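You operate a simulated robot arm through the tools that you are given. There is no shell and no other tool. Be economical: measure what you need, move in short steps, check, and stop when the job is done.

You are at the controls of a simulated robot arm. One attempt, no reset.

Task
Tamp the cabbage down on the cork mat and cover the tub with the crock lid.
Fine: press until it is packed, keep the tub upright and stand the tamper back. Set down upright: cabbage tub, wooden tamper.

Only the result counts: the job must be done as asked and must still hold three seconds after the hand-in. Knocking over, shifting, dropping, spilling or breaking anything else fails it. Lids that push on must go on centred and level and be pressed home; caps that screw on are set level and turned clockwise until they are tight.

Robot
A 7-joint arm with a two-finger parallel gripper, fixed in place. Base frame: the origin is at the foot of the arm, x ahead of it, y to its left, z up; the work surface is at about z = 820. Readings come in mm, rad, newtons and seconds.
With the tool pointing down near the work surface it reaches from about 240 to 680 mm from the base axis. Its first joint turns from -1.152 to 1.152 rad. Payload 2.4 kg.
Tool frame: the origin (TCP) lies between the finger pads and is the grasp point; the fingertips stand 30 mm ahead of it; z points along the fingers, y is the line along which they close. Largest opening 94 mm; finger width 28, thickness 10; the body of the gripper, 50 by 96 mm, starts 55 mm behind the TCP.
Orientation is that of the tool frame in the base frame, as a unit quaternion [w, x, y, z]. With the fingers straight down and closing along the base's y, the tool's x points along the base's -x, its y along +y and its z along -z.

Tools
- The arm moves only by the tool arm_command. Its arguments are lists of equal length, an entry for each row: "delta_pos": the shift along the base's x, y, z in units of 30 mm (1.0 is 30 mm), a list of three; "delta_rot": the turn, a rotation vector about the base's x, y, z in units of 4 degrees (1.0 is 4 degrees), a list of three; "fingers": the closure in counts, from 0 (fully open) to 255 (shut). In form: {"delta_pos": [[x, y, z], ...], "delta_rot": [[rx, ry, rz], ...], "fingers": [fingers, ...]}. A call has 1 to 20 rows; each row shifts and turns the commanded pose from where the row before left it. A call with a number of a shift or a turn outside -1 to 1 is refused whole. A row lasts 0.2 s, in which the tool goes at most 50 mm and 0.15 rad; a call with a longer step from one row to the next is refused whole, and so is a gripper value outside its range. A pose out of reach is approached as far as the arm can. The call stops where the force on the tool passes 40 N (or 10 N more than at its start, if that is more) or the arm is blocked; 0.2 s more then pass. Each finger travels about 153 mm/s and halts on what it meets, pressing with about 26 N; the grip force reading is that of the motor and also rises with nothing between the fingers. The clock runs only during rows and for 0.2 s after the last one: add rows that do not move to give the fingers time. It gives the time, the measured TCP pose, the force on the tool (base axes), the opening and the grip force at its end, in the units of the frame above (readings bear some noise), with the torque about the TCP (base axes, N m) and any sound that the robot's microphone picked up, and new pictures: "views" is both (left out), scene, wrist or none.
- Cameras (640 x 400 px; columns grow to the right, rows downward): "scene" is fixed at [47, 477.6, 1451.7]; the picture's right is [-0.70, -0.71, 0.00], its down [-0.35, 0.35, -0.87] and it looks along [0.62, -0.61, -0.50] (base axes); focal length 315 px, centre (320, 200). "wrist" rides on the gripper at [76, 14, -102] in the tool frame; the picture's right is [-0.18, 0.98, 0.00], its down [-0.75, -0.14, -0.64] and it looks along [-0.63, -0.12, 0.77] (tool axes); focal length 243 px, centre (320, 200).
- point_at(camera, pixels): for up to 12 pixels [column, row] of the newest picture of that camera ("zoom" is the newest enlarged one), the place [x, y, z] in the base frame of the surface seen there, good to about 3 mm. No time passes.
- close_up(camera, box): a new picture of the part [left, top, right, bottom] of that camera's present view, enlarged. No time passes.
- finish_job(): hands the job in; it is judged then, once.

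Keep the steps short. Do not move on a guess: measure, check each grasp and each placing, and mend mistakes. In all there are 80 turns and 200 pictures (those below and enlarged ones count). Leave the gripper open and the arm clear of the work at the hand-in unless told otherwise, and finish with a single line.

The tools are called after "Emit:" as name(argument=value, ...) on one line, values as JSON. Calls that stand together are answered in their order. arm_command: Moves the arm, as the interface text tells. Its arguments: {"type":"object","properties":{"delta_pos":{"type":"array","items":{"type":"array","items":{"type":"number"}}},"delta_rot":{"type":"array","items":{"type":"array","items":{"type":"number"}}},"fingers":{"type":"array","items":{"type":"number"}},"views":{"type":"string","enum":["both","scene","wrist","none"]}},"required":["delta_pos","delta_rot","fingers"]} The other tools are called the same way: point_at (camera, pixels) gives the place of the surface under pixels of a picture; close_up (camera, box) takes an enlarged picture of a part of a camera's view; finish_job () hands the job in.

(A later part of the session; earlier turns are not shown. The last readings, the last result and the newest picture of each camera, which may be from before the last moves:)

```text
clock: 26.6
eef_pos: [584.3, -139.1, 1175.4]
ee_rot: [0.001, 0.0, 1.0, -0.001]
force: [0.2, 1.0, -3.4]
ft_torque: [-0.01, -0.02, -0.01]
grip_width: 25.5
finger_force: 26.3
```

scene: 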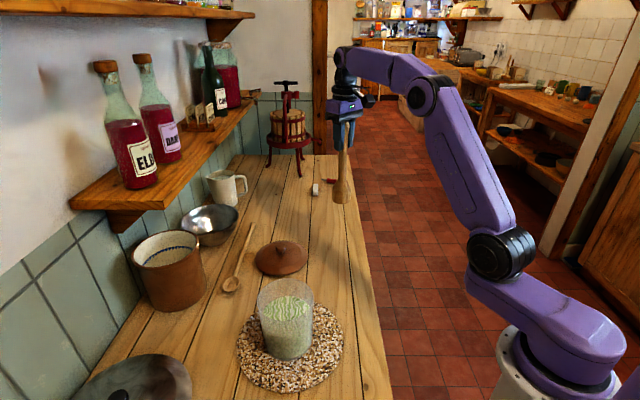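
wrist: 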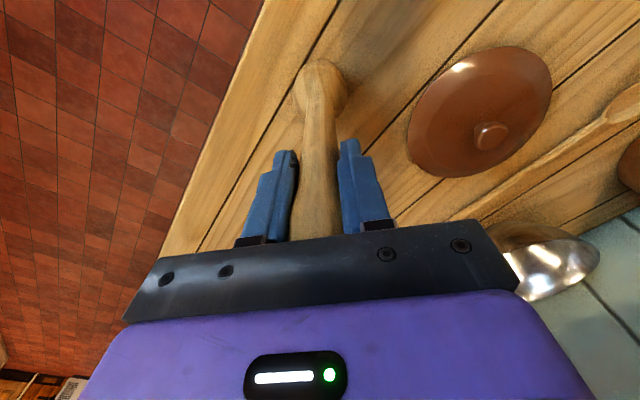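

The tamper is lifted and vertical. I'll carry it over the tub at (425,203.5).

Emit:
arm_command(delta_pos=[[-0.16, 0.36, 0], [-0.333, 0.714, 0], [-0.333, 0.714, 0], [-0.333, 0.714, 0], [-0.333, 0.714, 0], [-0.333, 0.714, 0], [-0.333, 0.714, 0], [-0.333, 0.714, 0], [-0.333, 0.714, 0], [-0.333, 0.714, 0], [-0.333, 0.714, 0], [-0.333, 0.714, 0], [-0.333, 0.714, 0], [-0.333, 0.714, 0], [-0.333, 0.714, 0], [-0.333, 0.714, 0], [-0.16, 0.36, 0], [0, 0, 0]], delta_rot=[[0, 0, 0], [0, 0, 0], [0, 0, 0], [0, 0, 0], [0, 0, 0], [0, 0, 0], [0, 0, 0], [0, 0, 0], [0, 0, 0], [0, 0, 0], [0, 0, 0], [0, 0, 0], [0, 0, 0], [0, 0, 0], [0, 0, 0], [0, 0, 0], [0, 0, 0], [0, 0, 0]], fingers=[255, 255, 255, 255, 255, 255, 255, 255, 255, 255, 255, 255, 255, 255, 255, 255, 255, 255])

Emit:
close_up(camera="scene", box=[220, 170, 370, 395])

Emit:
close_up(camera="wrist", box=[220, 20, 420, 220])

```text
clock: 30.4
eef_pos: [423.1, 204.4, 1176.3]
ee_rot: [0.0, -0.001, 1.0, -0.001]
force: [0.2, 0.7, -3.0]
ft_torque: [-0.01, -0.02, 0.0]
grip_width: 25.8
finger_force: 26.5
```

scene: 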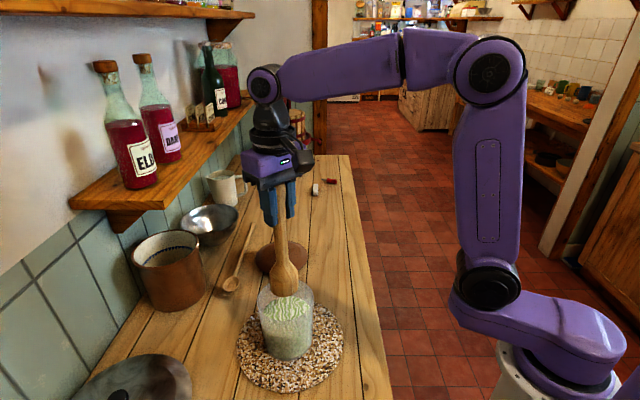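
wrist: 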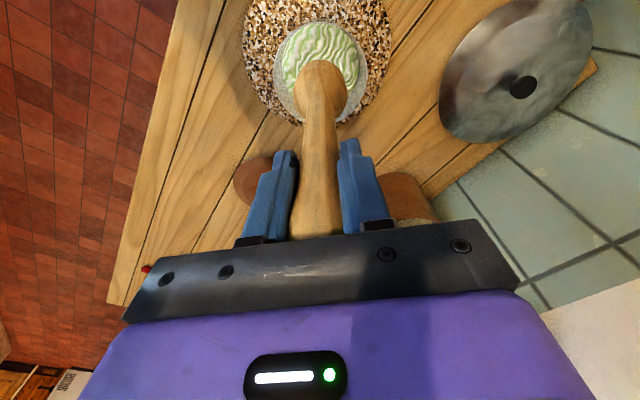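

```text
1.78 times, centred on (295, 282) of scene
```

zoom: 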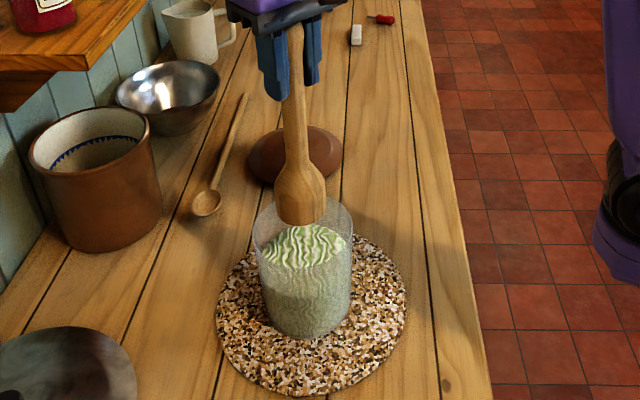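

```text
2.00 times, centred on (320, 120) of wrist
```

zoom: 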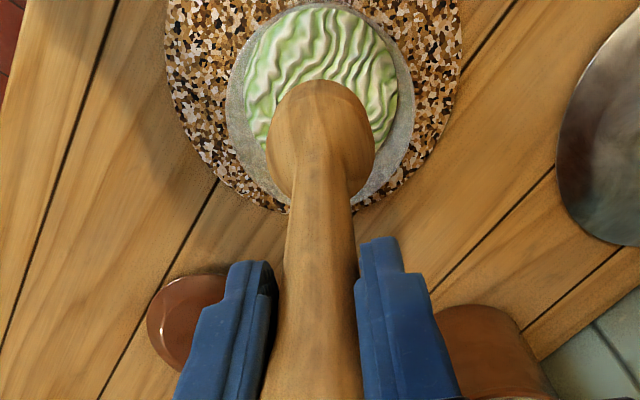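

The tamper head is centred over the tub. Contact with the cabbage should come at TCP z≈1110, so I'll lower it to about 1118 first.

Emit:
arm_command(delta_pos=[[0.05, 0, -0.4], [0, 0, -0.5], [0, 0, -0.5], [0, 0, -0.4], [0, 0, -0.13], [0, 0, 0]], delta_rot=[[0, 0, 0], [0, 0, 0], [0, 0, 0], [0, 0, 0], [0, 0, 0], [0, 0, 0]], fingers=[255, 255, 255, 255, 255, 255], views="scene")

Emit:
close_up(camera="scene", box=[230, 220, 350, 380])

```text
clock: 31.8
eef_pos: [426.8, 204.3, 1117.8]
ee_rot: [0.001, 0.0, 1.0, -0.001]
force: [-0.5, 0.5, -3.0]
ft_torque: [-0.02, 0.0, -0.01]
grip_width: 25.9
finger_force: 25.7
```

scene: 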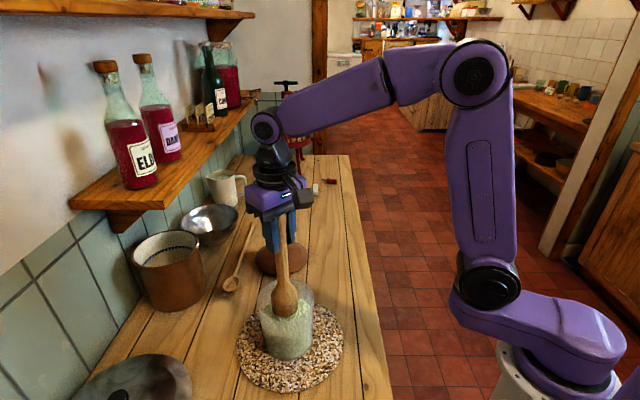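

```text
2.50 times, centred on (290, 300) of scene
```

zoom: 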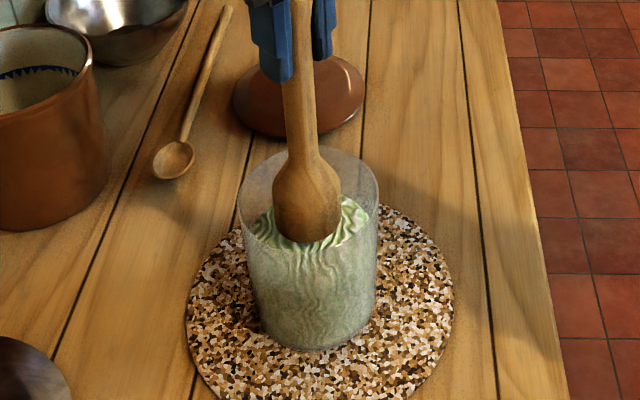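

The head is just above the cabbage. I'll press down in small steps and read the force.

Emit:
arm_command(delta_pos=[[0, 0, -0.1], [0, 0, -0.1], [0, 0, -0.1], [0, 0, -0.1], [0, 0, 0]], delta_rot=[[0, 0, 0], [0, 0, 0], [0, 0, 0], [0, 0, 0], [0, 0, 0]], fingers=[255, 255, 255, 255, 255], views="none")

```text
clock: 33.0
eef_pos: [427.0, 205.0, 1105.7]
ee_rot: [0.0, 0.001, 1.0, -0.002]
force: [-0.8, 1.7, -2.4]
ft_torque: [-0.02, -0.04, 0.03]
grip_width: 25.6
finger_force: 25.8
```

Emit:
arm_command(delta_pos=[[0, 0, -0.07], [0, 0, -0.07], [0, 0, -0.07], [0, 0, 0]], delta_rot=[[0, 0, 0], [0, 0, 0], [0, 0, 0], [0, 0, 0]], fingers=[255, 255, 255, 255], views="scene")

Emit:
close_up(camera="scene", box=[230, 220, 350, 380])

```text
clock: 34.0
eef_pos: [425.7, 204.6, 1100.6]
ee_rot: [0.0, 0.0, 1.0, -0.001]
force: [0.6, -0.6, -2.8]
ft_torque: [-0.01, -0.01, 0.06]
grip_width: 26.1
finger_force: 25.7
```

scene: 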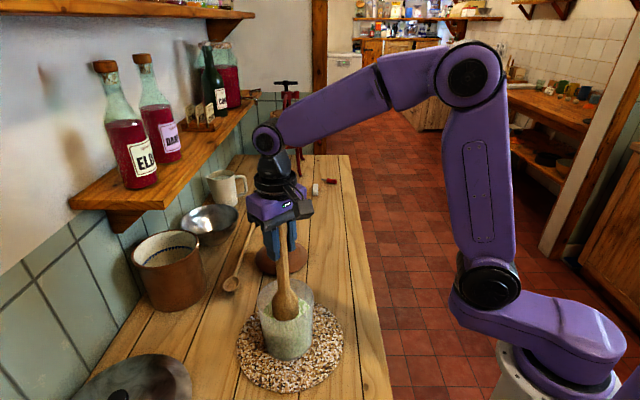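

```text
2.50 times, centred on (290, 300) of scene
```

zoom: 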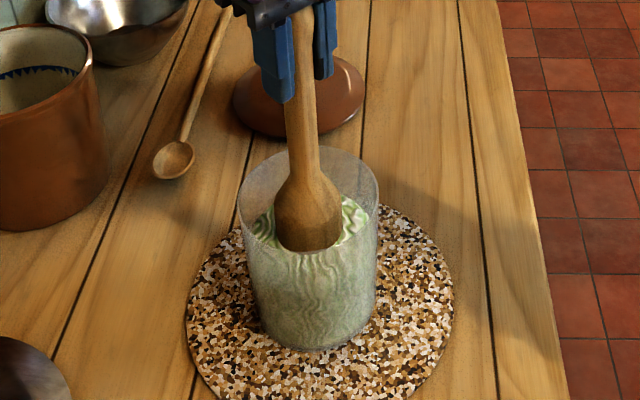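

The head is at cabbage level but there is still no reaction force, so I'll keep going down.

Emit:
arm_command(delta_pos=[[0, 0, -0.07], [0, 0, -0.07], [0, 0, -0.07], [0, 0, -0.07], [0, 0, 0]], delta_rot=[[0, 0, 0], [0, 0, 0], [0, 0, 0], [0, 0, 0], [0, 0, 0]], fingers=[255, 255, 255, 255, 255], views="none")

```text
clock: 35.2
eef_pos: [426.4, 203.6, 1091.3]
ee_rot: [0.0, 0.001, 1.0, -0.001]
force: [0.7, 0.1, -2.2]
ft_torque: [0.03, -0.03, 0.03]
grip_width: 25.7
finger_force: 25.8
```

Emit:
arm_command(delta_pos=[[0, 0, -0.07], [0, 0, -0.07], [0, 0, -0.07], [0, 0, -0.07], [0, 0, 0]], delta_rot=[[0, 0, 0], [0, 0, 0], [0, 0, 0], [0, 0, 0], [0, 0, 0]], fingers=[255, 255, 255, 255, 255], views="scene")

Emit:
close_up(camera="scene", box=[230, 220, 350, 380])

```text
clock: 36.4
eef_pos: [427.1, 203.8, 1083.0]
ee_rot: [-0.001, 0.0, 1.0, -0.001]
force: [0.2, 0.4, -3.6]
ft_torque: [0.02, 0.01, 0.01]
grip_width: 25.8
finger_force: 26.1
```

scene: 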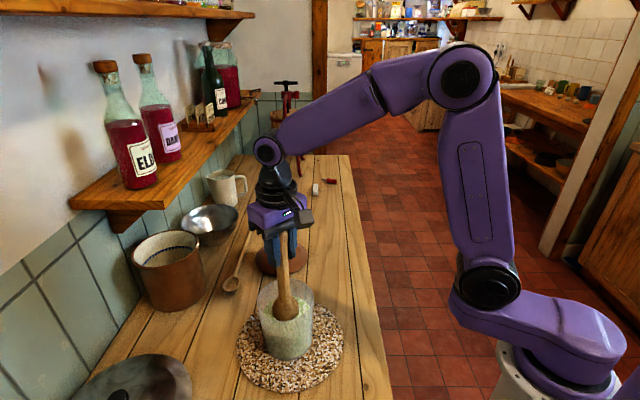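

```text
2.50 times, centred on (290, 300) of scene
```

zoom: 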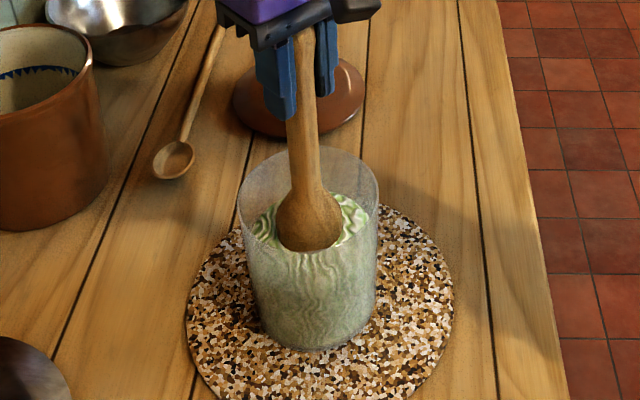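

The head is sinking into the cabbage with no reaction yet. I'll continue in small steps.

Emit:
arm_command(delta_pos=[[0, 0, -0.08], [0, 0, -0.08], [0, 0, -0.08], [0, 0, -0.08], [0, 0, -0.08], [0, 0, -0.08], [0, 0, 0]], delta_rot=[[0, 0, 0], [0, 0, 0], [0, 0, 0], [0, 0, 0], [0, 0, 0], [0, 0, 0], [0, 0, 0]], fingers=[255, 255, 255, 255, 255, 255, 255], views="scene")

Emit:
close_up(camera="scene", box=[230, 220, 350, 380])

```text
clock: 38.0
eef_pos: [427.0, 204.5, 1067.8]
ee_rot: [0.0, 0.0, 1.0, 0.0]
force: [-0.3, -0.3, -2.9]
ft_torque: [-0.02, 0.01, -0.01]
grip_width: 25.8
finger_force: 25.8
```

scene: 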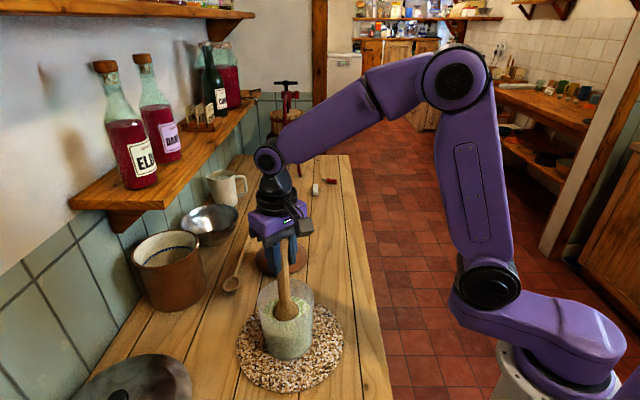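

```text
2.50 times, centred on (290, 300) of scene
```

zoom: 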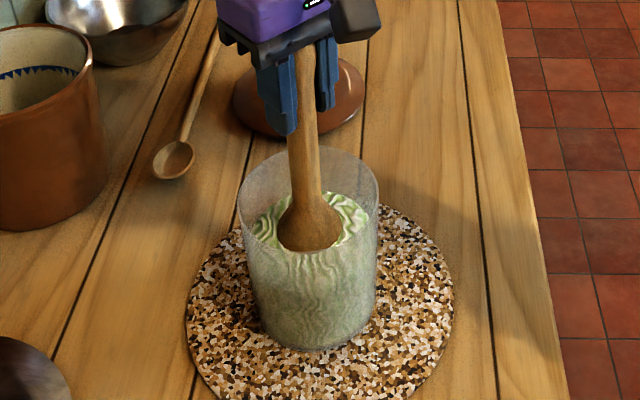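

Still no resistance, with the head base at z≈877. The tub floor would be at TCP z≈1024. I'll continue in small steps and stay gentle.

Emit:
arm_command(delta_pos=[[0, 0, -0.08], [0, 0, -0.08], [0, 0, -0.08], [0, 0, -0.08], [0, 0, -0.08], [0, 0, -0.08], [0, 0, 0]], delta_rot=[[0, 0, 0], [0, 0, 0], [0, 0, 0], [0, 0, 0], [0, 0, 0], [0, 0, 0], [0, 0, 0]], fingers=[255, 255, 255, 255, 255, 255, 255], views="none")

Emit:
close_up(camera="scene", box=[230, 220, 350, 380])

```text
clock: 39.6
eef_pos: [425.8, 204.3, 1055.9]
ee_rot: [0.002, 0.0, 1.0, 0.0]
force: [0.5, -1.9, 20.2]
ft_torque: [-0.29, -0.26, 0.02]
grip_width: 25.9
finger_force: 26.5
```

```text
2.50 times, centred on (290, 300) of scene
```

zoom: 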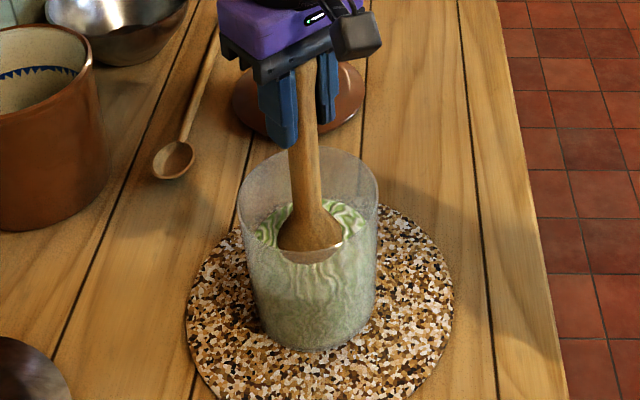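

There is resistance now, 20 N, and the cabbage has started to go down. I'll press on in small steps.

Emit:
arm_command(delta_pos=[[0, 0, -0.05], [0, 0, -0.05], [0, 0, 0], [0, 0, 0]], delta_rot=[[0, 0, 0], [0, 0, 0], [0, 0, 0], [0, 0, 0]], fingers=[255, 255, 255, 255], views="none")

Emit:
close_up(camera="scene", box=[230, 220, 350, 380])

```text
clock: 40.6
eef_pos: [425.3, 203.7, 1051.7]
ee_rot: [0.001, 0.0, 1.0, 0.0]
force: [1.3, -0.3, 20.5]
ft_torque: [0.12, -0.11, -0.01]
grip_width: 25.7
finger_force: 25.5
```

```text
2.50 times, centred on (290, 300) of scene
```

zoom: 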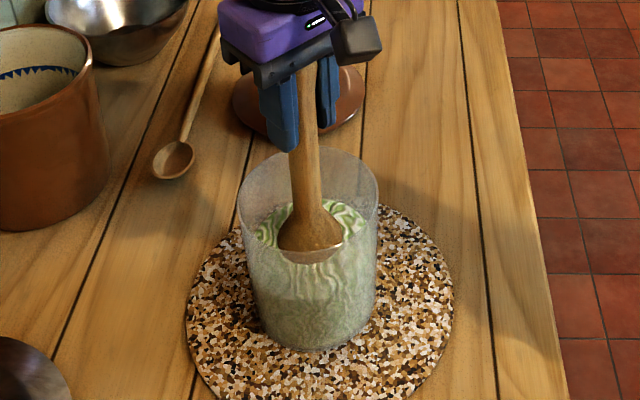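

The force stays at about 20 N as I go down, so the shaft may be slipping in the grip. Its top has about 8 mm to go before the palm would push on it. I'll continue and watch.

Emit:
arm_command(delta_pos=[[0, 0, -0.06], [0, 0, -0.06], [0, 0, -0.06], [0, 0, 0]], delta_rot=[[0, 0, 0], [0, 0, 0], [0, 0, 0], [0, 0, 0]], fingers=[255, 255, 255, 255], views="wrist")

Emit:
close_up(camera="scene", box=[230, 220, 350, 380])

```text
clock: 41.3
eef_pos: [426.3, 203.8, 1049.2]
ee_rot: [0.001, -0.001, 1.0, 0.001]
force: [-2.6, -1.2, 6.4]
ft_torque: [-0.12, 0.39, -0.01]
grip_width: 25.6
finger_force: 26.2
stopped in row 3: the force on the tool passed its limit at 44 N (the readings are from after the stop); the commanded pose is now the measured one
```

wrist: 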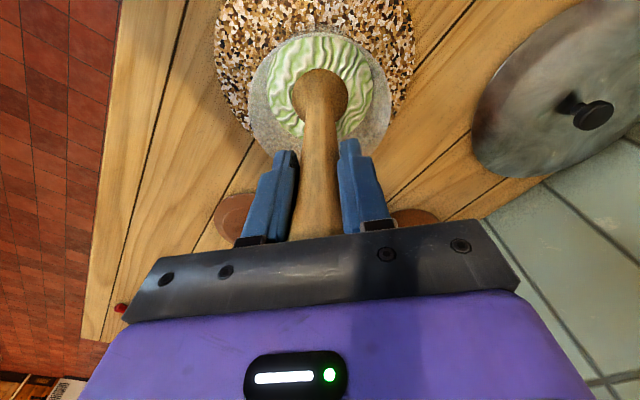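

```text
2.50 times, centred on (290, 300) of scene
```

zoom: 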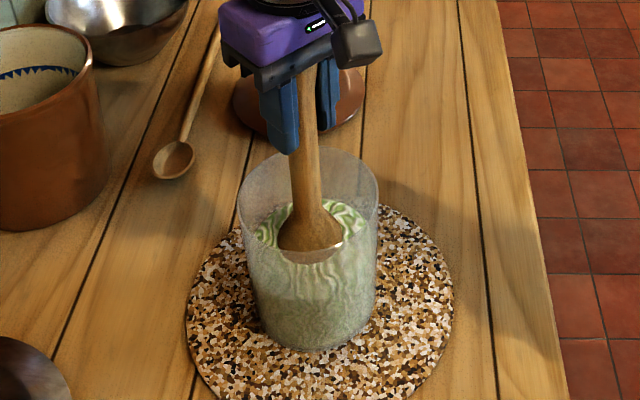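

The force passed 44 N, so the palm probably carries the handle top now. I'll check the cabbage level and press again.

Emit:
point_at(camera="wrist", pixels=[[282, 75], [320, 55], [360, 90], [355, 115], [285, 115], [340, 130]])

Emit:
arm_command(delta_pos=[[0, 0, -0.03], [0, 0, -0.03], [0, 0, -0.03], [0, 0, 0], [0, 0, 0]], delta_rot=[[0, 0, 0], [0, 0, 0], [0, 0, 0], [0, 0, 0], [0, 0, 0]], fingers=[255, 255, 255, 255, 255], views="wrist")

```text
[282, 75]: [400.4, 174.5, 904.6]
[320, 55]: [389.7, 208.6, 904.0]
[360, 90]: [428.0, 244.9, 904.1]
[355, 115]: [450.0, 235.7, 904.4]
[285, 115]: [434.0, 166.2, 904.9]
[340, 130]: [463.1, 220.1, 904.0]
```

```text
clock: 42.1
eef_pos: [426.3, 203.7, 1050.0]
ee_rot: [0.004, -0.001, 1.0, 0.001]
force: [-4.0, -1.0, 9.7]
ft_torque: [-0.36, 0.37, -0.06]
grip_width: 25.9
finger_force: 25.9
stopped in row 3: the force on the tool passed its limit at 42 N (the readings are from after the stop); the commanded pose is now the measured one
```

wrist: 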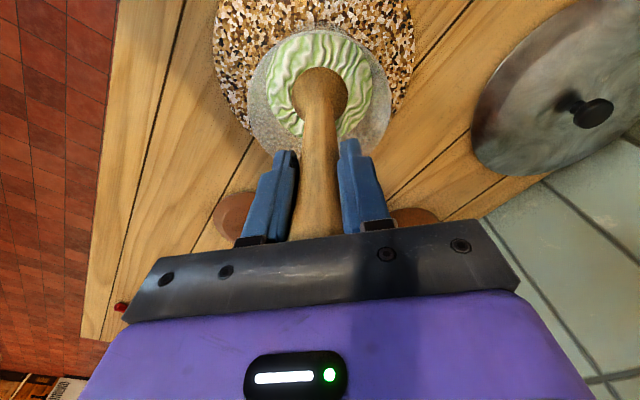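

The cabbage level went from about 919 to 904. I'll see whether the last press lowered it further.

Emit:
point_at(camera="wrist", pixels=[[282, 75], [320, 50], [360, 90], [355, 115], [285, 115], [340, 130]])

Emit:
arm_command(delta_pos=[[0, 0, 0.5], [0, 0, 0.5], [0, 0, 0.3], [0, 0, 0]], delta_rot=[[0, 0.1, 0], [0, 0, 0], [0, 0, 0], [0, 0, 0]], fingers=[255, 255, 255, 255])

Emit:
close_up(camera="scene", box=[230, 180, 350, 380])

```text
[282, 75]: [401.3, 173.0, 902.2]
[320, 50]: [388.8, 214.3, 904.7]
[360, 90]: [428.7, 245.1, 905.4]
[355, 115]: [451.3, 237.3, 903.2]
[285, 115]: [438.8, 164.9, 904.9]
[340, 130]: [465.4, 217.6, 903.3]
```

```text
clock: 43.1
eef_pos: [428.4, 204.2, 1089.7]
ee_rot: [0.001, 0.0, 1.0, 0.001]
force: [-0.3, -0.2, -2.7]
ft_torque: [-0.01, -0.01, -0.02]
grip_width: 25.7
finger_force: 25.8
```

scene: 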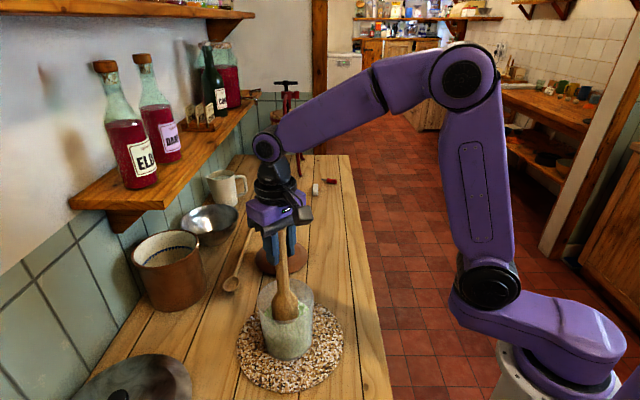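
wrist: 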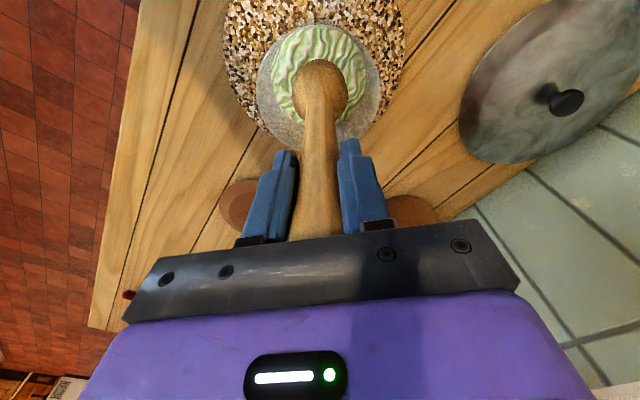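

```text
2.00 times, centred on (290, 280) of scene
```

zoom: 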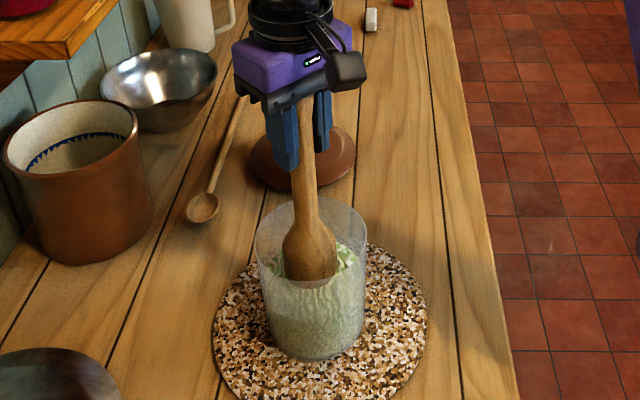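

The level stays at 904. I'll do a second stroke to see whether the cabbage packs further: down quickly to just above the earlier contact, then gently.

Emit:
arm_command(delta_pos=[[0, 0, -0.4], [0, 0, -0.4], [0, 0, -0.3], [0, 0, -0.07], [0, 0, -0.05], [0, 0, -0.05], [0, 0, -0.05], [0, 0, -0.05], [0, 0, -0.05], [0, 0, -0.05], [0, 0, -0.05], [0, 0, -0.05]], delta_rot=[[0, 0, 0], [0, 0, 0], [0, 0, 0], [0, 0, 0], [0, 0, 0], [0, 0, 0], [0, 0, 0], [0, 0, 0], [0, 0, 0], [0, 0, 0], [0, 0, 0], [0, 0, 0]], fingers=[255, 255, 255, 255, 255, 255, 255, 255, 255, 255, 255, 255], views="wrist")

Emit:
point_at(camera="wrist", pixels=[[282, 75], [320, 50], [360, 90], [355, 115], [285, 115], [340, 130]])

```text
clock: 45.0
eef_pos: [428.2, 205.0, 1050.2]
ee_rot: [0.004, -0.002, 1.0, 0.001]
force: [-4.5, -1.8, 8.4]
ft_torque: [-0.32, 0.37, -0.05]
grip_width: 26.0
finger_force: 26.1
stopped in row 9: the force on the tool passed its limit at 45 N (the readings are from after the stop); the commanded pose is now the measured one
```

wrist: 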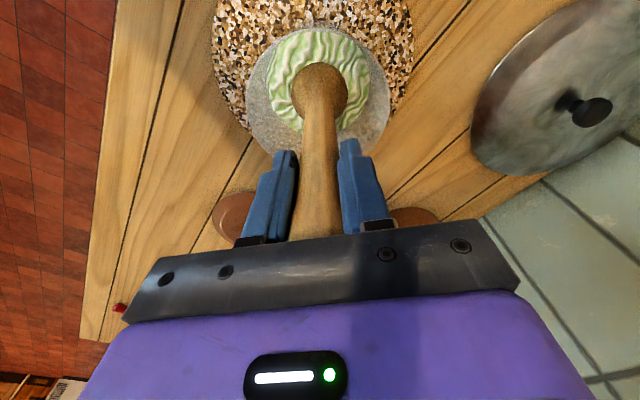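

```text
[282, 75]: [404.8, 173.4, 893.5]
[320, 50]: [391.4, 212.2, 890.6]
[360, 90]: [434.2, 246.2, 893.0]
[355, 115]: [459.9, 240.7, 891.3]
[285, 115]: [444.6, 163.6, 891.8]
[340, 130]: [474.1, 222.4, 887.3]
```

It works: the second stroke brought the level down to about 892. I'll lift, correct the tiny tilt and stroke a third time.

Emit:
arm_command(delta_pos=[[0, 0, 0.5], [0, 0, 0.5], [0, 0, 0.3], [-0.06, -0.02, 0], [0, 0, -0.4], [0, 0, -0.4], [0, 0, -0.3], [0, 0, -0.07], [0, 0, -0.05], [0, 0, -0.05], [0, 0, -0.05], [0, 0, -0.05], [0, 0, -0.05], [0, 0, -0.05], [0, 0, -0.05], [0, 0, -0.05], [0, 0, -0.05]], delta_rot=[[0, 0, 0], [0, 0, 0], [0, 0, 0], [-0.03, 0.11, -0.06], [0, 0, 0], [0, 0, 0], [0, 0, 0], [0, 0, 0], [0, 0, 0], [0, 0, 0], [0, 0, 0], [0, 0, 0], [0, 0, 0], [0, 0, 0], [0, 0, 0], [0, 0, 0], [0, 0, 0]], fingers=[255, 255, 255, 255, 255, 255, 255, 255, 255, 255, 255, 255, 255, 255, 255, 255, 255], views="wrist")

Emit:
point_at(camera="wrist", pixels=[[282, 75], [320, 50], [360, 90], [355, 115], [285, 115], [340, 130]])

Emit:
close_up(camera="scene", box=[230, 220, 350, 380])

```text
clock: 47.7
eef_pos: [427.9, 203.9, 1050.0]
ee_rot: [0.003, 0.0, 1.0, 0.002]
force: [-4.4, -0.9, 8.1]
ft_torque: [-0.33, 0.39, -0.04]
grip_width: 25.6
finger_force: 25.9
stopped in row 13: the force on the tool passed its limit at 44 N (the readings are from after the stop); the commanded pose is now the measured one
```

wrist: 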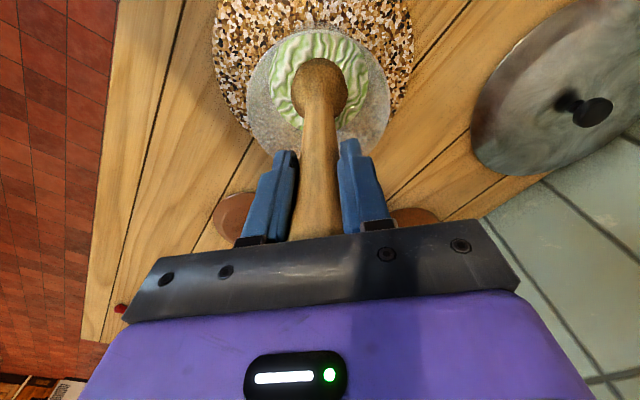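

```text
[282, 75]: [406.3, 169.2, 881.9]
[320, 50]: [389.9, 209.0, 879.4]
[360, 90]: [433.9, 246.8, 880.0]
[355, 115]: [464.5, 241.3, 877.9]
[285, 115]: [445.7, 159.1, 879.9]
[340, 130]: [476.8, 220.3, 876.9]
```

```text
2.50 times, centred on (290, 300) of scene
```

zoom: 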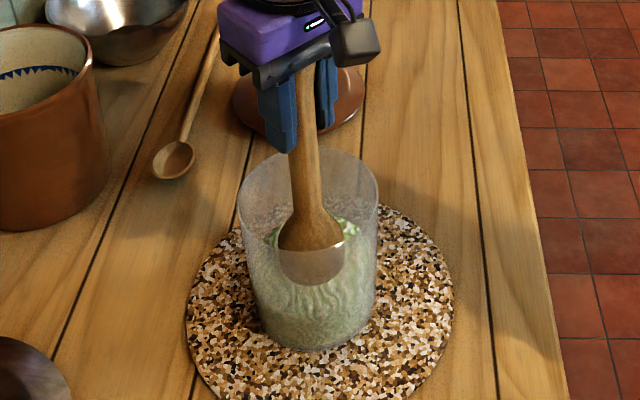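

The level is now about 880. I'll make a fourth stroke.

Emit:
arm_command(delta_pos=[[0, 0, 0.5], [0, 0, 0.5], [0, 0, 0.3], [-0.04, 0, 0], [0, 0, -0.4], [0, 0, -0.4], [0, 0, -0.3], [0, 0, -0.07], [0, 0, -0.05], [0, 0, -0.05], [0, 0, -0.05], [0, 0, -0.05], [0, 0, -0.05], [0, 0, -0.05], [0, 0, -0.05], [0, 0, -0.05], [0, 0, -0.05]], delta_rot=[[0, 0, 0], [0, 0, 0], [0, 0, 0], [-0.05, 0.1, 0], [0, 0, 0], [0, 0, 0], [0, 0, 0], [0, 0, 0], [0, 0, 0], [0, 0, 0], [0, 0, 0], [0, 0, 0], [0, 0, 0], [0, 0, 0], [0, 0, 0], [0, 0, 0], [0, 0, 0]], fingers=[255, 255, 255, 255, 255, 255, 255, 255, 255, 255, 255, 255, 255, 255, 255, 255, 255], views="wrist")

Emit:
point_at(camera="wrist", pixels=[[282, 75], [320, 50], [360, 90], [355, 115], [285, 115], [340, 125]])

Emit:
close_up(camera="scene", box=[230, 220, 350, 380])

```text
clock: 50.4
eef_pos: [427.2, 205.0, 1049.9]
ee_rot: [0.001, 0.001, 1.0, 0.002]
force: [-3.8, -2.1, 8.6]
ft_torque: [-0.29, 0.35, -0.02]
grip_width: 25.7
finger_force: 25.6
stopped in row 13: the force on the tool passed its limit at 44 N (the readings are from after the stop); the commanded pose is now the measured one
```

wrist: 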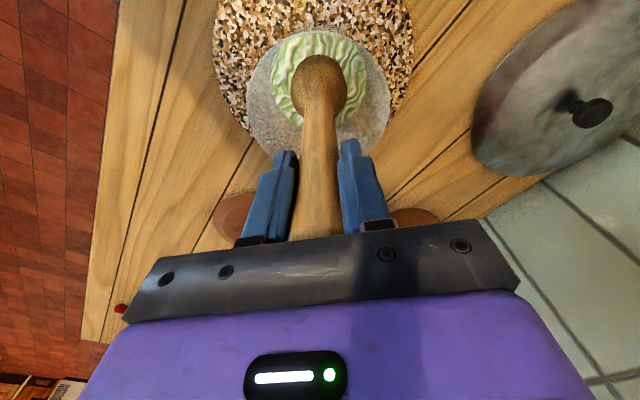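

```text
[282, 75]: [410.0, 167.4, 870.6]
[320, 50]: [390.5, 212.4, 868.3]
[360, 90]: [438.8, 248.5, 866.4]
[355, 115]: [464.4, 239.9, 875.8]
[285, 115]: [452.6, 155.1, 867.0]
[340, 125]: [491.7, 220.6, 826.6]
```

```text
2.50 times, centred on (290, 300) of scene
```

zoom: 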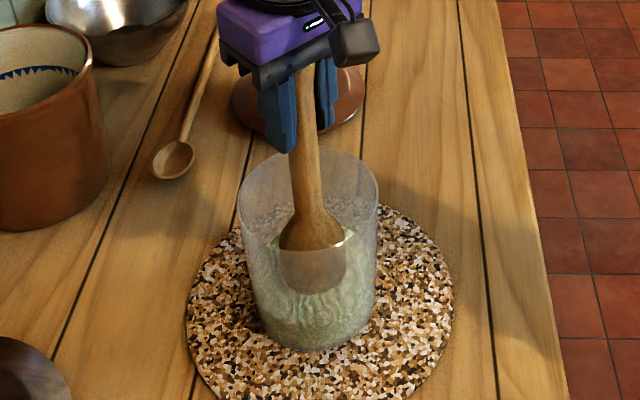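

The level is about 868, close to where the head bottoms out. One more stroke will show whether it's packed.

Emit:
arm_command(delta_pos=[[0, 0, 0.5], [0, 0, 0.5], [0, 0, 0.3], [-0.02, -0.03, 0], [0, 0, -0.4], [0, 0, -0.4], [0, 0, -0.3], [0, 0, -0.07], [0, 0, -0.05], [0, 0, -0.05], [0, 0, -0.05], [0, 0, -0.05], [0, 0, -0.05], [0, 0, -0.05], [0, 0, -0.05], [0, 0, -0.05], [0, 0, -0.05]], delta_rot=[[0, 0, 0], [0, 0, 0], [0, 0, 0], [-0.06, 0.03, 0], [0, 0, 0], [0, 0, 0], [0, 0, 0], [0, 0, 0], [0, 0, 0], [0, 0, 0], [0, 0, 0], [0, 0, 0], [0, 0, 0], [0, 0, 0], [0, 0, 0], [0, 0, 0], [0, 0, 0]], fingers=[255, 255, 255, 255, 255, 255, 255, 255, 255, 255, 255, 255, 255, 255, 255, 255, 255], views="wrist")

Emit:
point_at(camera="wrist", pixels=[[282, 75], [320, 50], [360, 85], [350, 60], [282, 95], [300, 50]])

Emit:
close_up(camera="scene", box=[230, 220, 350, 380])

```text
clock: 53.1
eef_pos: [429.7, 203.6, 1050.8]
ee_rot: [0.005, 0.001, 1.0, 0.001]
force: [-4.2, -1.9, 9.1]
ft_torque: [-0.3, 0.4, -0.03]
grip_width: 25.4
finger_force: 25.8
stopped in row 13: the force on the tool passed its limit at 44 N (the readings are from after the stop); the commanded pose is now the measured one
```

wrist: 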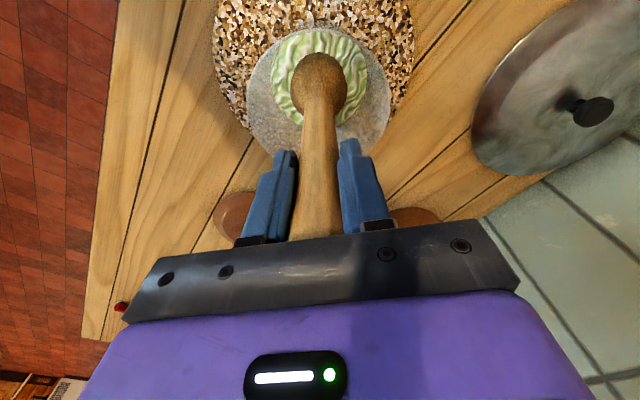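

```text
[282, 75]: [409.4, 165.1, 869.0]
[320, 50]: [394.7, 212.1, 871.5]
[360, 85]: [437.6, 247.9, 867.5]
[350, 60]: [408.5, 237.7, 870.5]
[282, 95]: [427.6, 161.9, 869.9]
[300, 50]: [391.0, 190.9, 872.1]
```

```text
2.50 times, centred on (290, 300) of scene
```

zoom: 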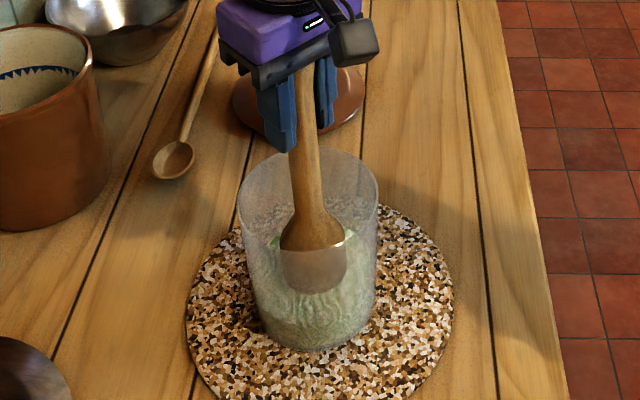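

There is no further change at about 869, so the cabbage is packed. I'll lift the tamper clear of the tub.

Emit:
arm_command(delta_pos=[[0, 0, 0.5], [-0.07, 0, 0.5], [0, 0, 0.6], [0, 0, 0.8], [0, 0, 0.8], [0, 0, 0.7], [0, 0, 0]], delta_rot=[[0, 0, 0], [-0.03, 0.14, -0.03], [0, 0, 0], [0, 0, 0], [0, 0, 0], [0, 0, 0], [0, 0, 0]], fingers=[255, 255, 255, 255, 255, 255, 255])

Emit:
close_up(camera="scene", box=[220, 170, 370, 395])

```text
clock: 54.7
eef_pos: [425.8, 205.8, 1165.6]
ee_rot: [-0.002, 0.001, 1.0, 0.0]
force: [0.5, 0.9, -3.5]
ft_torque: [-0.03, 0.01, 0.01]
grip_width: 25.8
finger_force: 26.0
```

scene: 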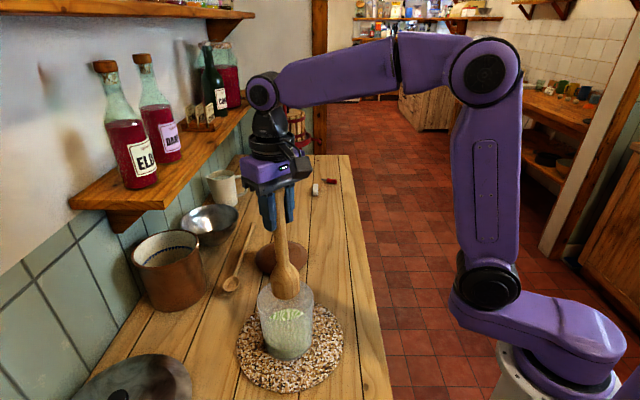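
wrist: 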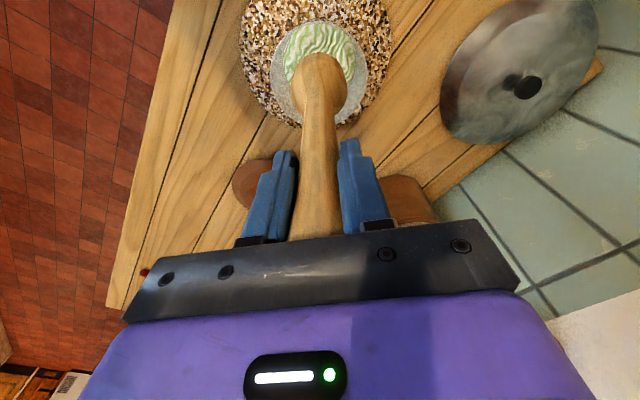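

```text
1.78 times, centred on (295, 282) of scene
```

zoom: 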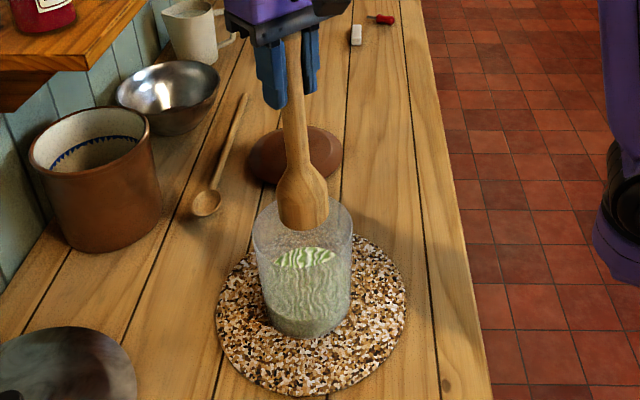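

I'll check the level again now the tamper is off, and that the tamper is still vertical in the grip.

Emit:
point_at(camera="zoom", pixels=[[290, 258], [320, 256], [305, 265], [262, 270], [295, 225], [310, 225]])

Emit:
point_at(camera="wrist", pixels=[[320, 30], [290, 60], [355, 60], [345, 45], [318, 100], [318, 200]])

Emit:
close_up(camera="wrist", box=[230, 0, 420, 220])

```text
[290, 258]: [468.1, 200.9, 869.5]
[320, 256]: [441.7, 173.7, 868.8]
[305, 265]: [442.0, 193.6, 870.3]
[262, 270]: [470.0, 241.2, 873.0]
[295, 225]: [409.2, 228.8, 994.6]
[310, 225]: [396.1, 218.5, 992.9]
```

```text
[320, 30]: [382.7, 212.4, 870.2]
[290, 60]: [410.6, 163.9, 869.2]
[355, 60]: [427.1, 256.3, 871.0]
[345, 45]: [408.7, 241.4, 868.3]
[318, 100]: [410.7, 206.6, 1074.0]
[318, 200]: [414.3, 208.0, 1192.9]
```

```text
1.82 times, centred on (325, 110) of wrist
```

zoom: 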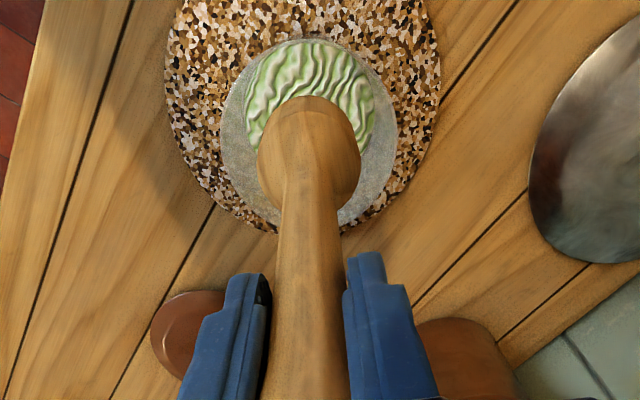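

The level stays at 869–870, so the cabbage is packed. In the wrist view the tamper seems slightly tilted in the grip after pressing, so I'll measure that.

Emit:
point_at(camera="zoom", pixels=[[310, 103], [310, 120], [310, 150], [310, 190], [310, 230], [310, 270], [310, 310], [310, 350], [270, 170], [352, 170], [286, 270], [338, 270]])

```text
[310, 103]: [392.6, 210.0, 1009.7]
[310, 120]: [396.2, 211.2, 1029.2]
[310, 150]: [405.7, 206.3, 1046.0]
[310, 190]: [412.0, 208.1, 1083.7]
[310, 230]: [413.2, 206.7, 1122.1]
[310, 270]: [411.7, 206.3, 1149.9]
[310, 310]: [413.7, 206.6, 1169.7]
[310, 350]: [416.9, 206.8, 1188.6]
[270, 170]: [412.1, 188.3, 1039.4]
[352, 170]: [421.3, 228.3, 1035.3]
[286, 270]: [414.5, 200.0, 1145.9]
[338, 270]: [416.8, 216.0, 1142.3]
```

The tamper leans about 2.6° in the grip, bottom toward -x. I'll carry it back to its place and take that out with a counter-rotation about y.

Emit:
arm_command(delta_pos=[[0.165, -0.36, 0], [0.331, -0.718, 0], [0.331, -0.718, 0], [0.331, -0.718, 0], [0.331, -0.718, 0], [0.331, -0.718, 0], [0.331, -0.718, 0], [0.331, -0.718, 0], [0.331, -0.718, 0], [0.331, -0.718, 0], [0.331, -0.718, 0], [0.331, -0.718, 0], [0.331, -0.718, 0], [0.331, -0.718, 0], [0.331, -0.718, 0], [0.331, -0.718, 0], [0.165, -0.36, 0], [0, 0, 0], [0, 0, 0]], delta_rot=[[0, 0, 0], [0, 0, 0], [0, 0, 0], [0, 0, 0], [0, 0, 0], [0, 0, 0], [0, 0, 0], [0, 0, 0], [0, 0, 0], [0, 0, 0], [0, 0, 0], [0, 0, 0], [0, 0, 0], [0, 0, 0], [0, 0, 0], [0, 0, 0], [0, 0, 0], [0, -0.7, 0], [0, 0, 0]], fingers=[255, 255, 255, 255, 255, 255, 255, 255, 255, 255, 255, 255, 255, 255, 255, 255, 255, 255, 255])

Emit:
close_up(camera="scene", box=[290, 80, 390, 260])

Emit:
close_up(camera="wrist", box=[230, 0, 420, 220])

Emit:
point_at(camera="zoom", pixels=[[310, 110], [310, 120], [310, 190], [310, 230], [310, 270], [310, 310], [310, 350]])

```text
clock: 58.7
eef_pos: [585.0, -139.6, 1167.0]
ee_rot: [0.023, 0.001, 1.0, 0.0]
force: [-0.7, -0.1, -3.6]
ft_torque: [-0.03, -0.01, 0.0]
grip_width: 25.6
finger_force: 25.8
```

scene: 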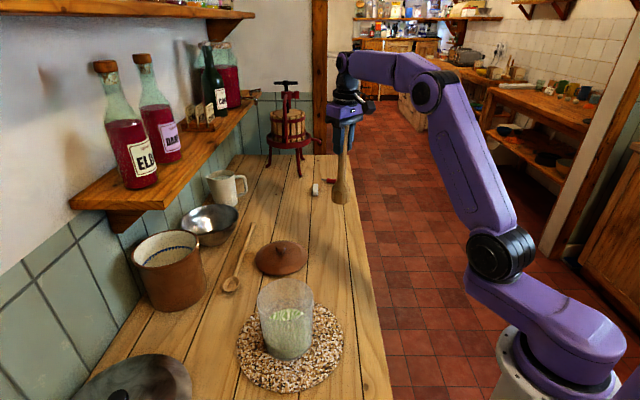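
wrist: 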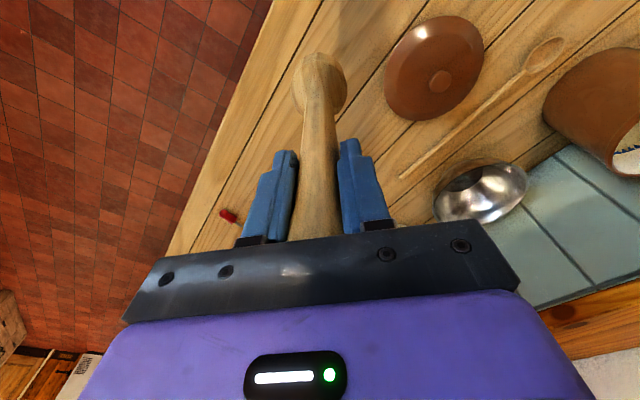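

```text
2.22 times, centred on (340, 170) of scene
```

zoom: 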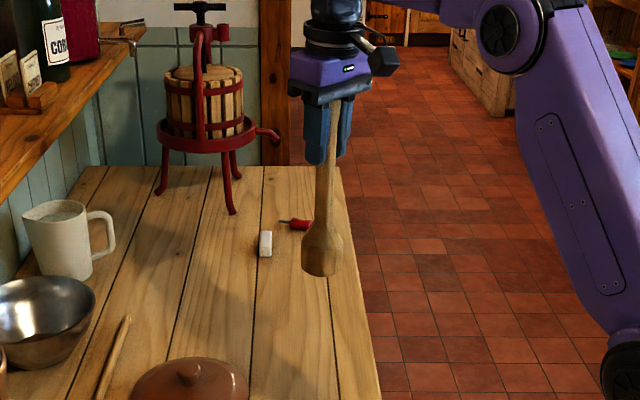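

```text
1.82 times, centred on (325, 110) of wrist
```

zoom: 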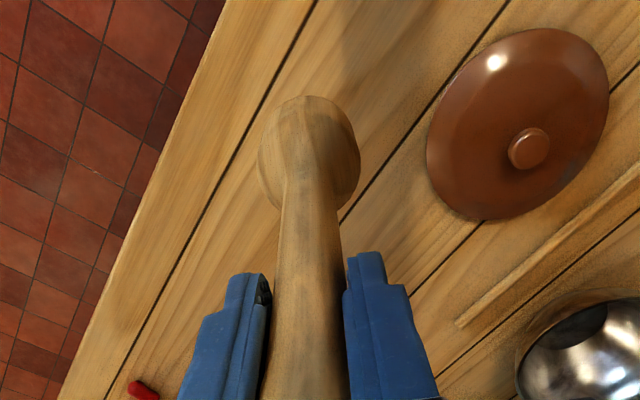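

```text
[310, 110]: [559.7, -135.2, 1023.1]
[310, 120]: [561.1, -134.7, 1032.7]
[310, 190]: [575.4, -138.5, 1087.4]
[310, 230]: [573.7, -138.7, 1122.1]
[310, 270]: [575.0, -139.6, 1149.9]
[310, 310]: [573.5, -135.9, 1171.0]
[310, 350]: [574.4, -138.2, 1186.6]
```

It's vertical now, and the profile matches the first measurement. I'll lower it about 150 mm first.

Emit:
arm_command(delta_pos=[[0, 0, -0.5], [0, 0, -0.8], [0, 0, -0.8], [0, 0, -0.8], [0, 0, -0.8], [0, 0, -0.8], [0, 0, -0.4], [0, 0, -0.1], [0, 0, 0]], delta_rot=[[0, 0, 0], [0, 0, 0], [0, 0, 0], [0, 0, 0], [0, 0, 0], [0, 0, 0], [0, 0, 0], [0, 0, 0], [0, 0, 0]], fingers=[255, 255, 255, 255, 255, 255, 255, 255, 255], views="scene")

Emit:
close_up(camera="scene", box=[300, 150, 380, 270])

```text
clock: 60.7
eef_pos: [585.1, -138.6, 1017.0]
ee_rot: [0.023, 0.001, 1.0, 0.0]
force: [0.2, -0.3, -2.9]
ft_torque: [0.0, -0.01, -0.03]
grip_width: 25.6
finger_force: 25.7
```

scene: 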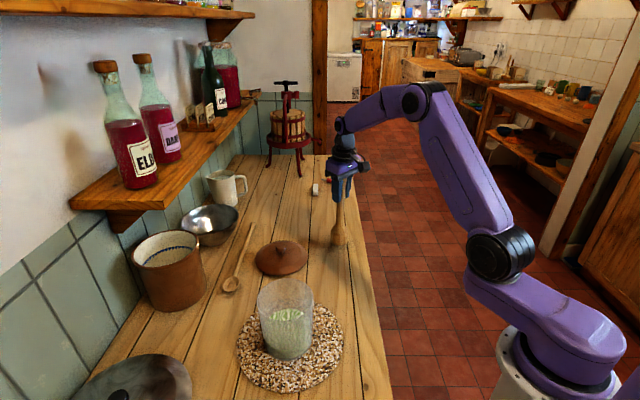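

```text
3.33 times, centred on (340, 210) of scene
```

zoom: 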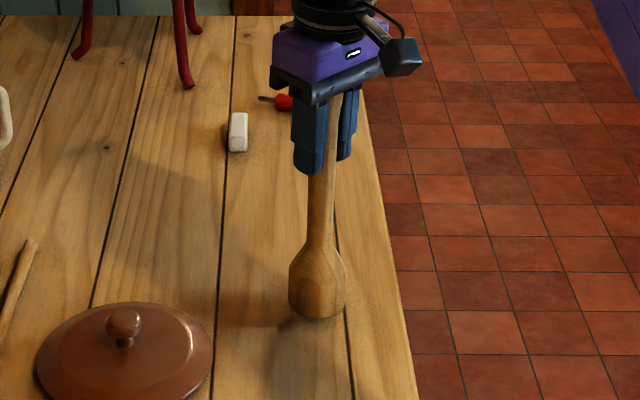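

It's near the table. I'll lower it in 1.5 mm steps to contact.

Emit:
arm_command(delta_pos=[[0, 0, -0.1], [0, 0, -0.1], [0, 0, -0.06], [0, 0, -0.05], [0, 0, -0.05], [0, 0, 0]], delta_rot=[[0, 0, 0], [0, 0, 0], [0, 0, 0], [0, 0, 0], [0, 0, 0], [0, 0, 0]], fingers=[255, 255, 255, 255, 255, 255], views="none")

```text
clock: 62.1
eef_pos: [586.2, -139.4, 1006.6]
ee_rot: [0.022, 0.001, 1.0, 0.0]
force: [0.1, 0.4, -2.8]
ft_torque: [0.0, -0.02, -0.01]
grip_width: 25.8
finger_force: 25.5
```

Emit:
arm_command(delta_pos=[[0, 0, -0.04], [0, 0, -0.04], [0, 0, -0.04], [0, 0, 0]], delta_rot=[[0, 0, 0], [0, 0, 0], [0, 0, 0], [0, 0, 0]], fingers=[255, 255, 255, 255], views="none")

```text
clock: 63.1
eef_pos: [585.4, -137.9, 1003.2]
ee_rot: [0.025, 0.001, 1.0, -0.001]
force: [-1.3, 0.2, 19.5]
ft_torque: [0.12, 0.85, 0.0]
grip_width: 25.8
finger_force: 26.0
```

There is contact at 19.5 N, but the torque shows it's on the -x edge of the base, so I over-corrected slightly. I'll rotate back about 0.8° and settle.

Emit:
arm_command(delta_pos=[[0, 0, 0.05], [0, 0, 0], [0, 0, -0.03], [0, 0, 0]], delta_rot=[[0, 0, 0], [0, 0.2, 0], [0, 0, 0], [0, 0, 0]], fingers=[255, 255, 255, 255], views="none")

```text
clock: 64.1
eef_pos: [586.0, -139.5, 1002.4]
ee_rot: [0.018, 0.002, 1.0, -0.001]
force: [5.0, 0.1, 13.2]
ft_torque: [0.15, -0.86, 0.0]
grip_width: 25.7
finger_force: 26.1
```

The contact is now centred. I'll open the fingers gently and look.

Emit:
arm_command(delta_pos=[[-0.01, 0, 0.02], [0, 0, 0], [0, 0, 0], [0, 0, 0], [0, 0, 0], [0, 0, 0]], delta_rot=[[0, 0, 0], [0, 0, 0], [0, 0, 0], [0, 0, 0], [0, 0, 0], [0, 0, 0]], fingers=[255, 170, 120, 60, 0, 0])

Emit:
close_up(camera="scene", box=[300, 150, 380, 270])

```text
clock: 65.5
eef_pos: [583.7, -141.0, 1004.9]
ee_rot: [0.016, 0.003, 1.0, 0.0]
force: [-0.4, 0.4, 8.5]
ft_torque: [-0.01, -0.03, 0.0]
grip_width: 93.9
finger_force: 0.0
```

scene: 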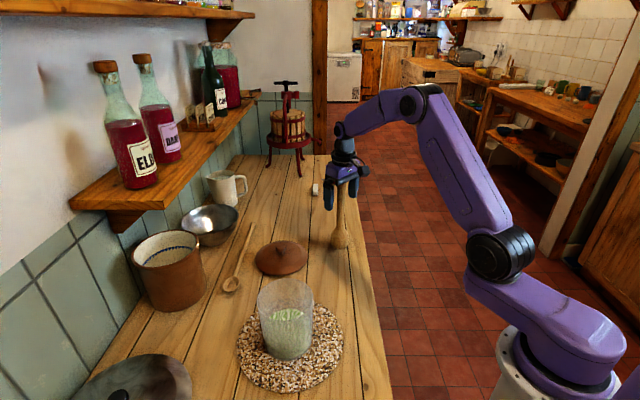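
wrist: 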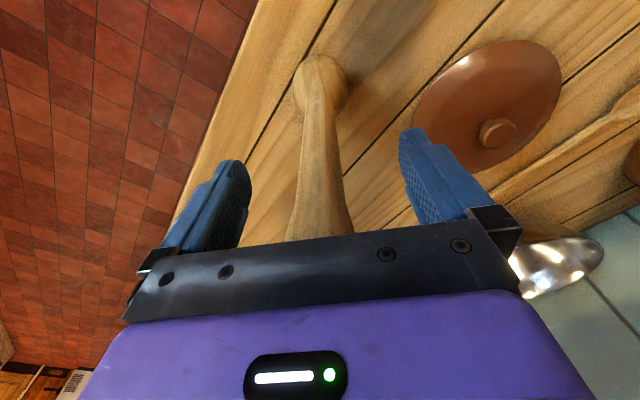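

```text
3.33 times, centred on (340, 210) of scene
```

zoom: 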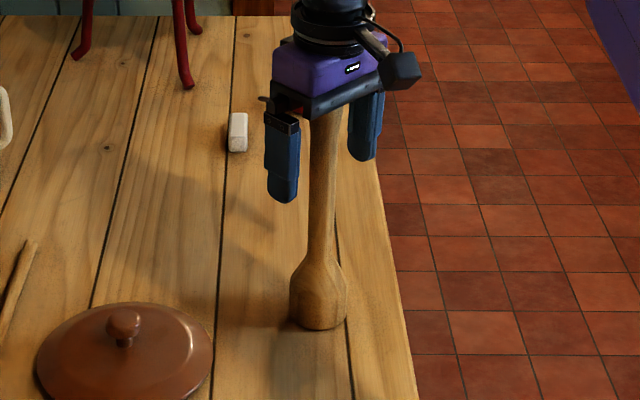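

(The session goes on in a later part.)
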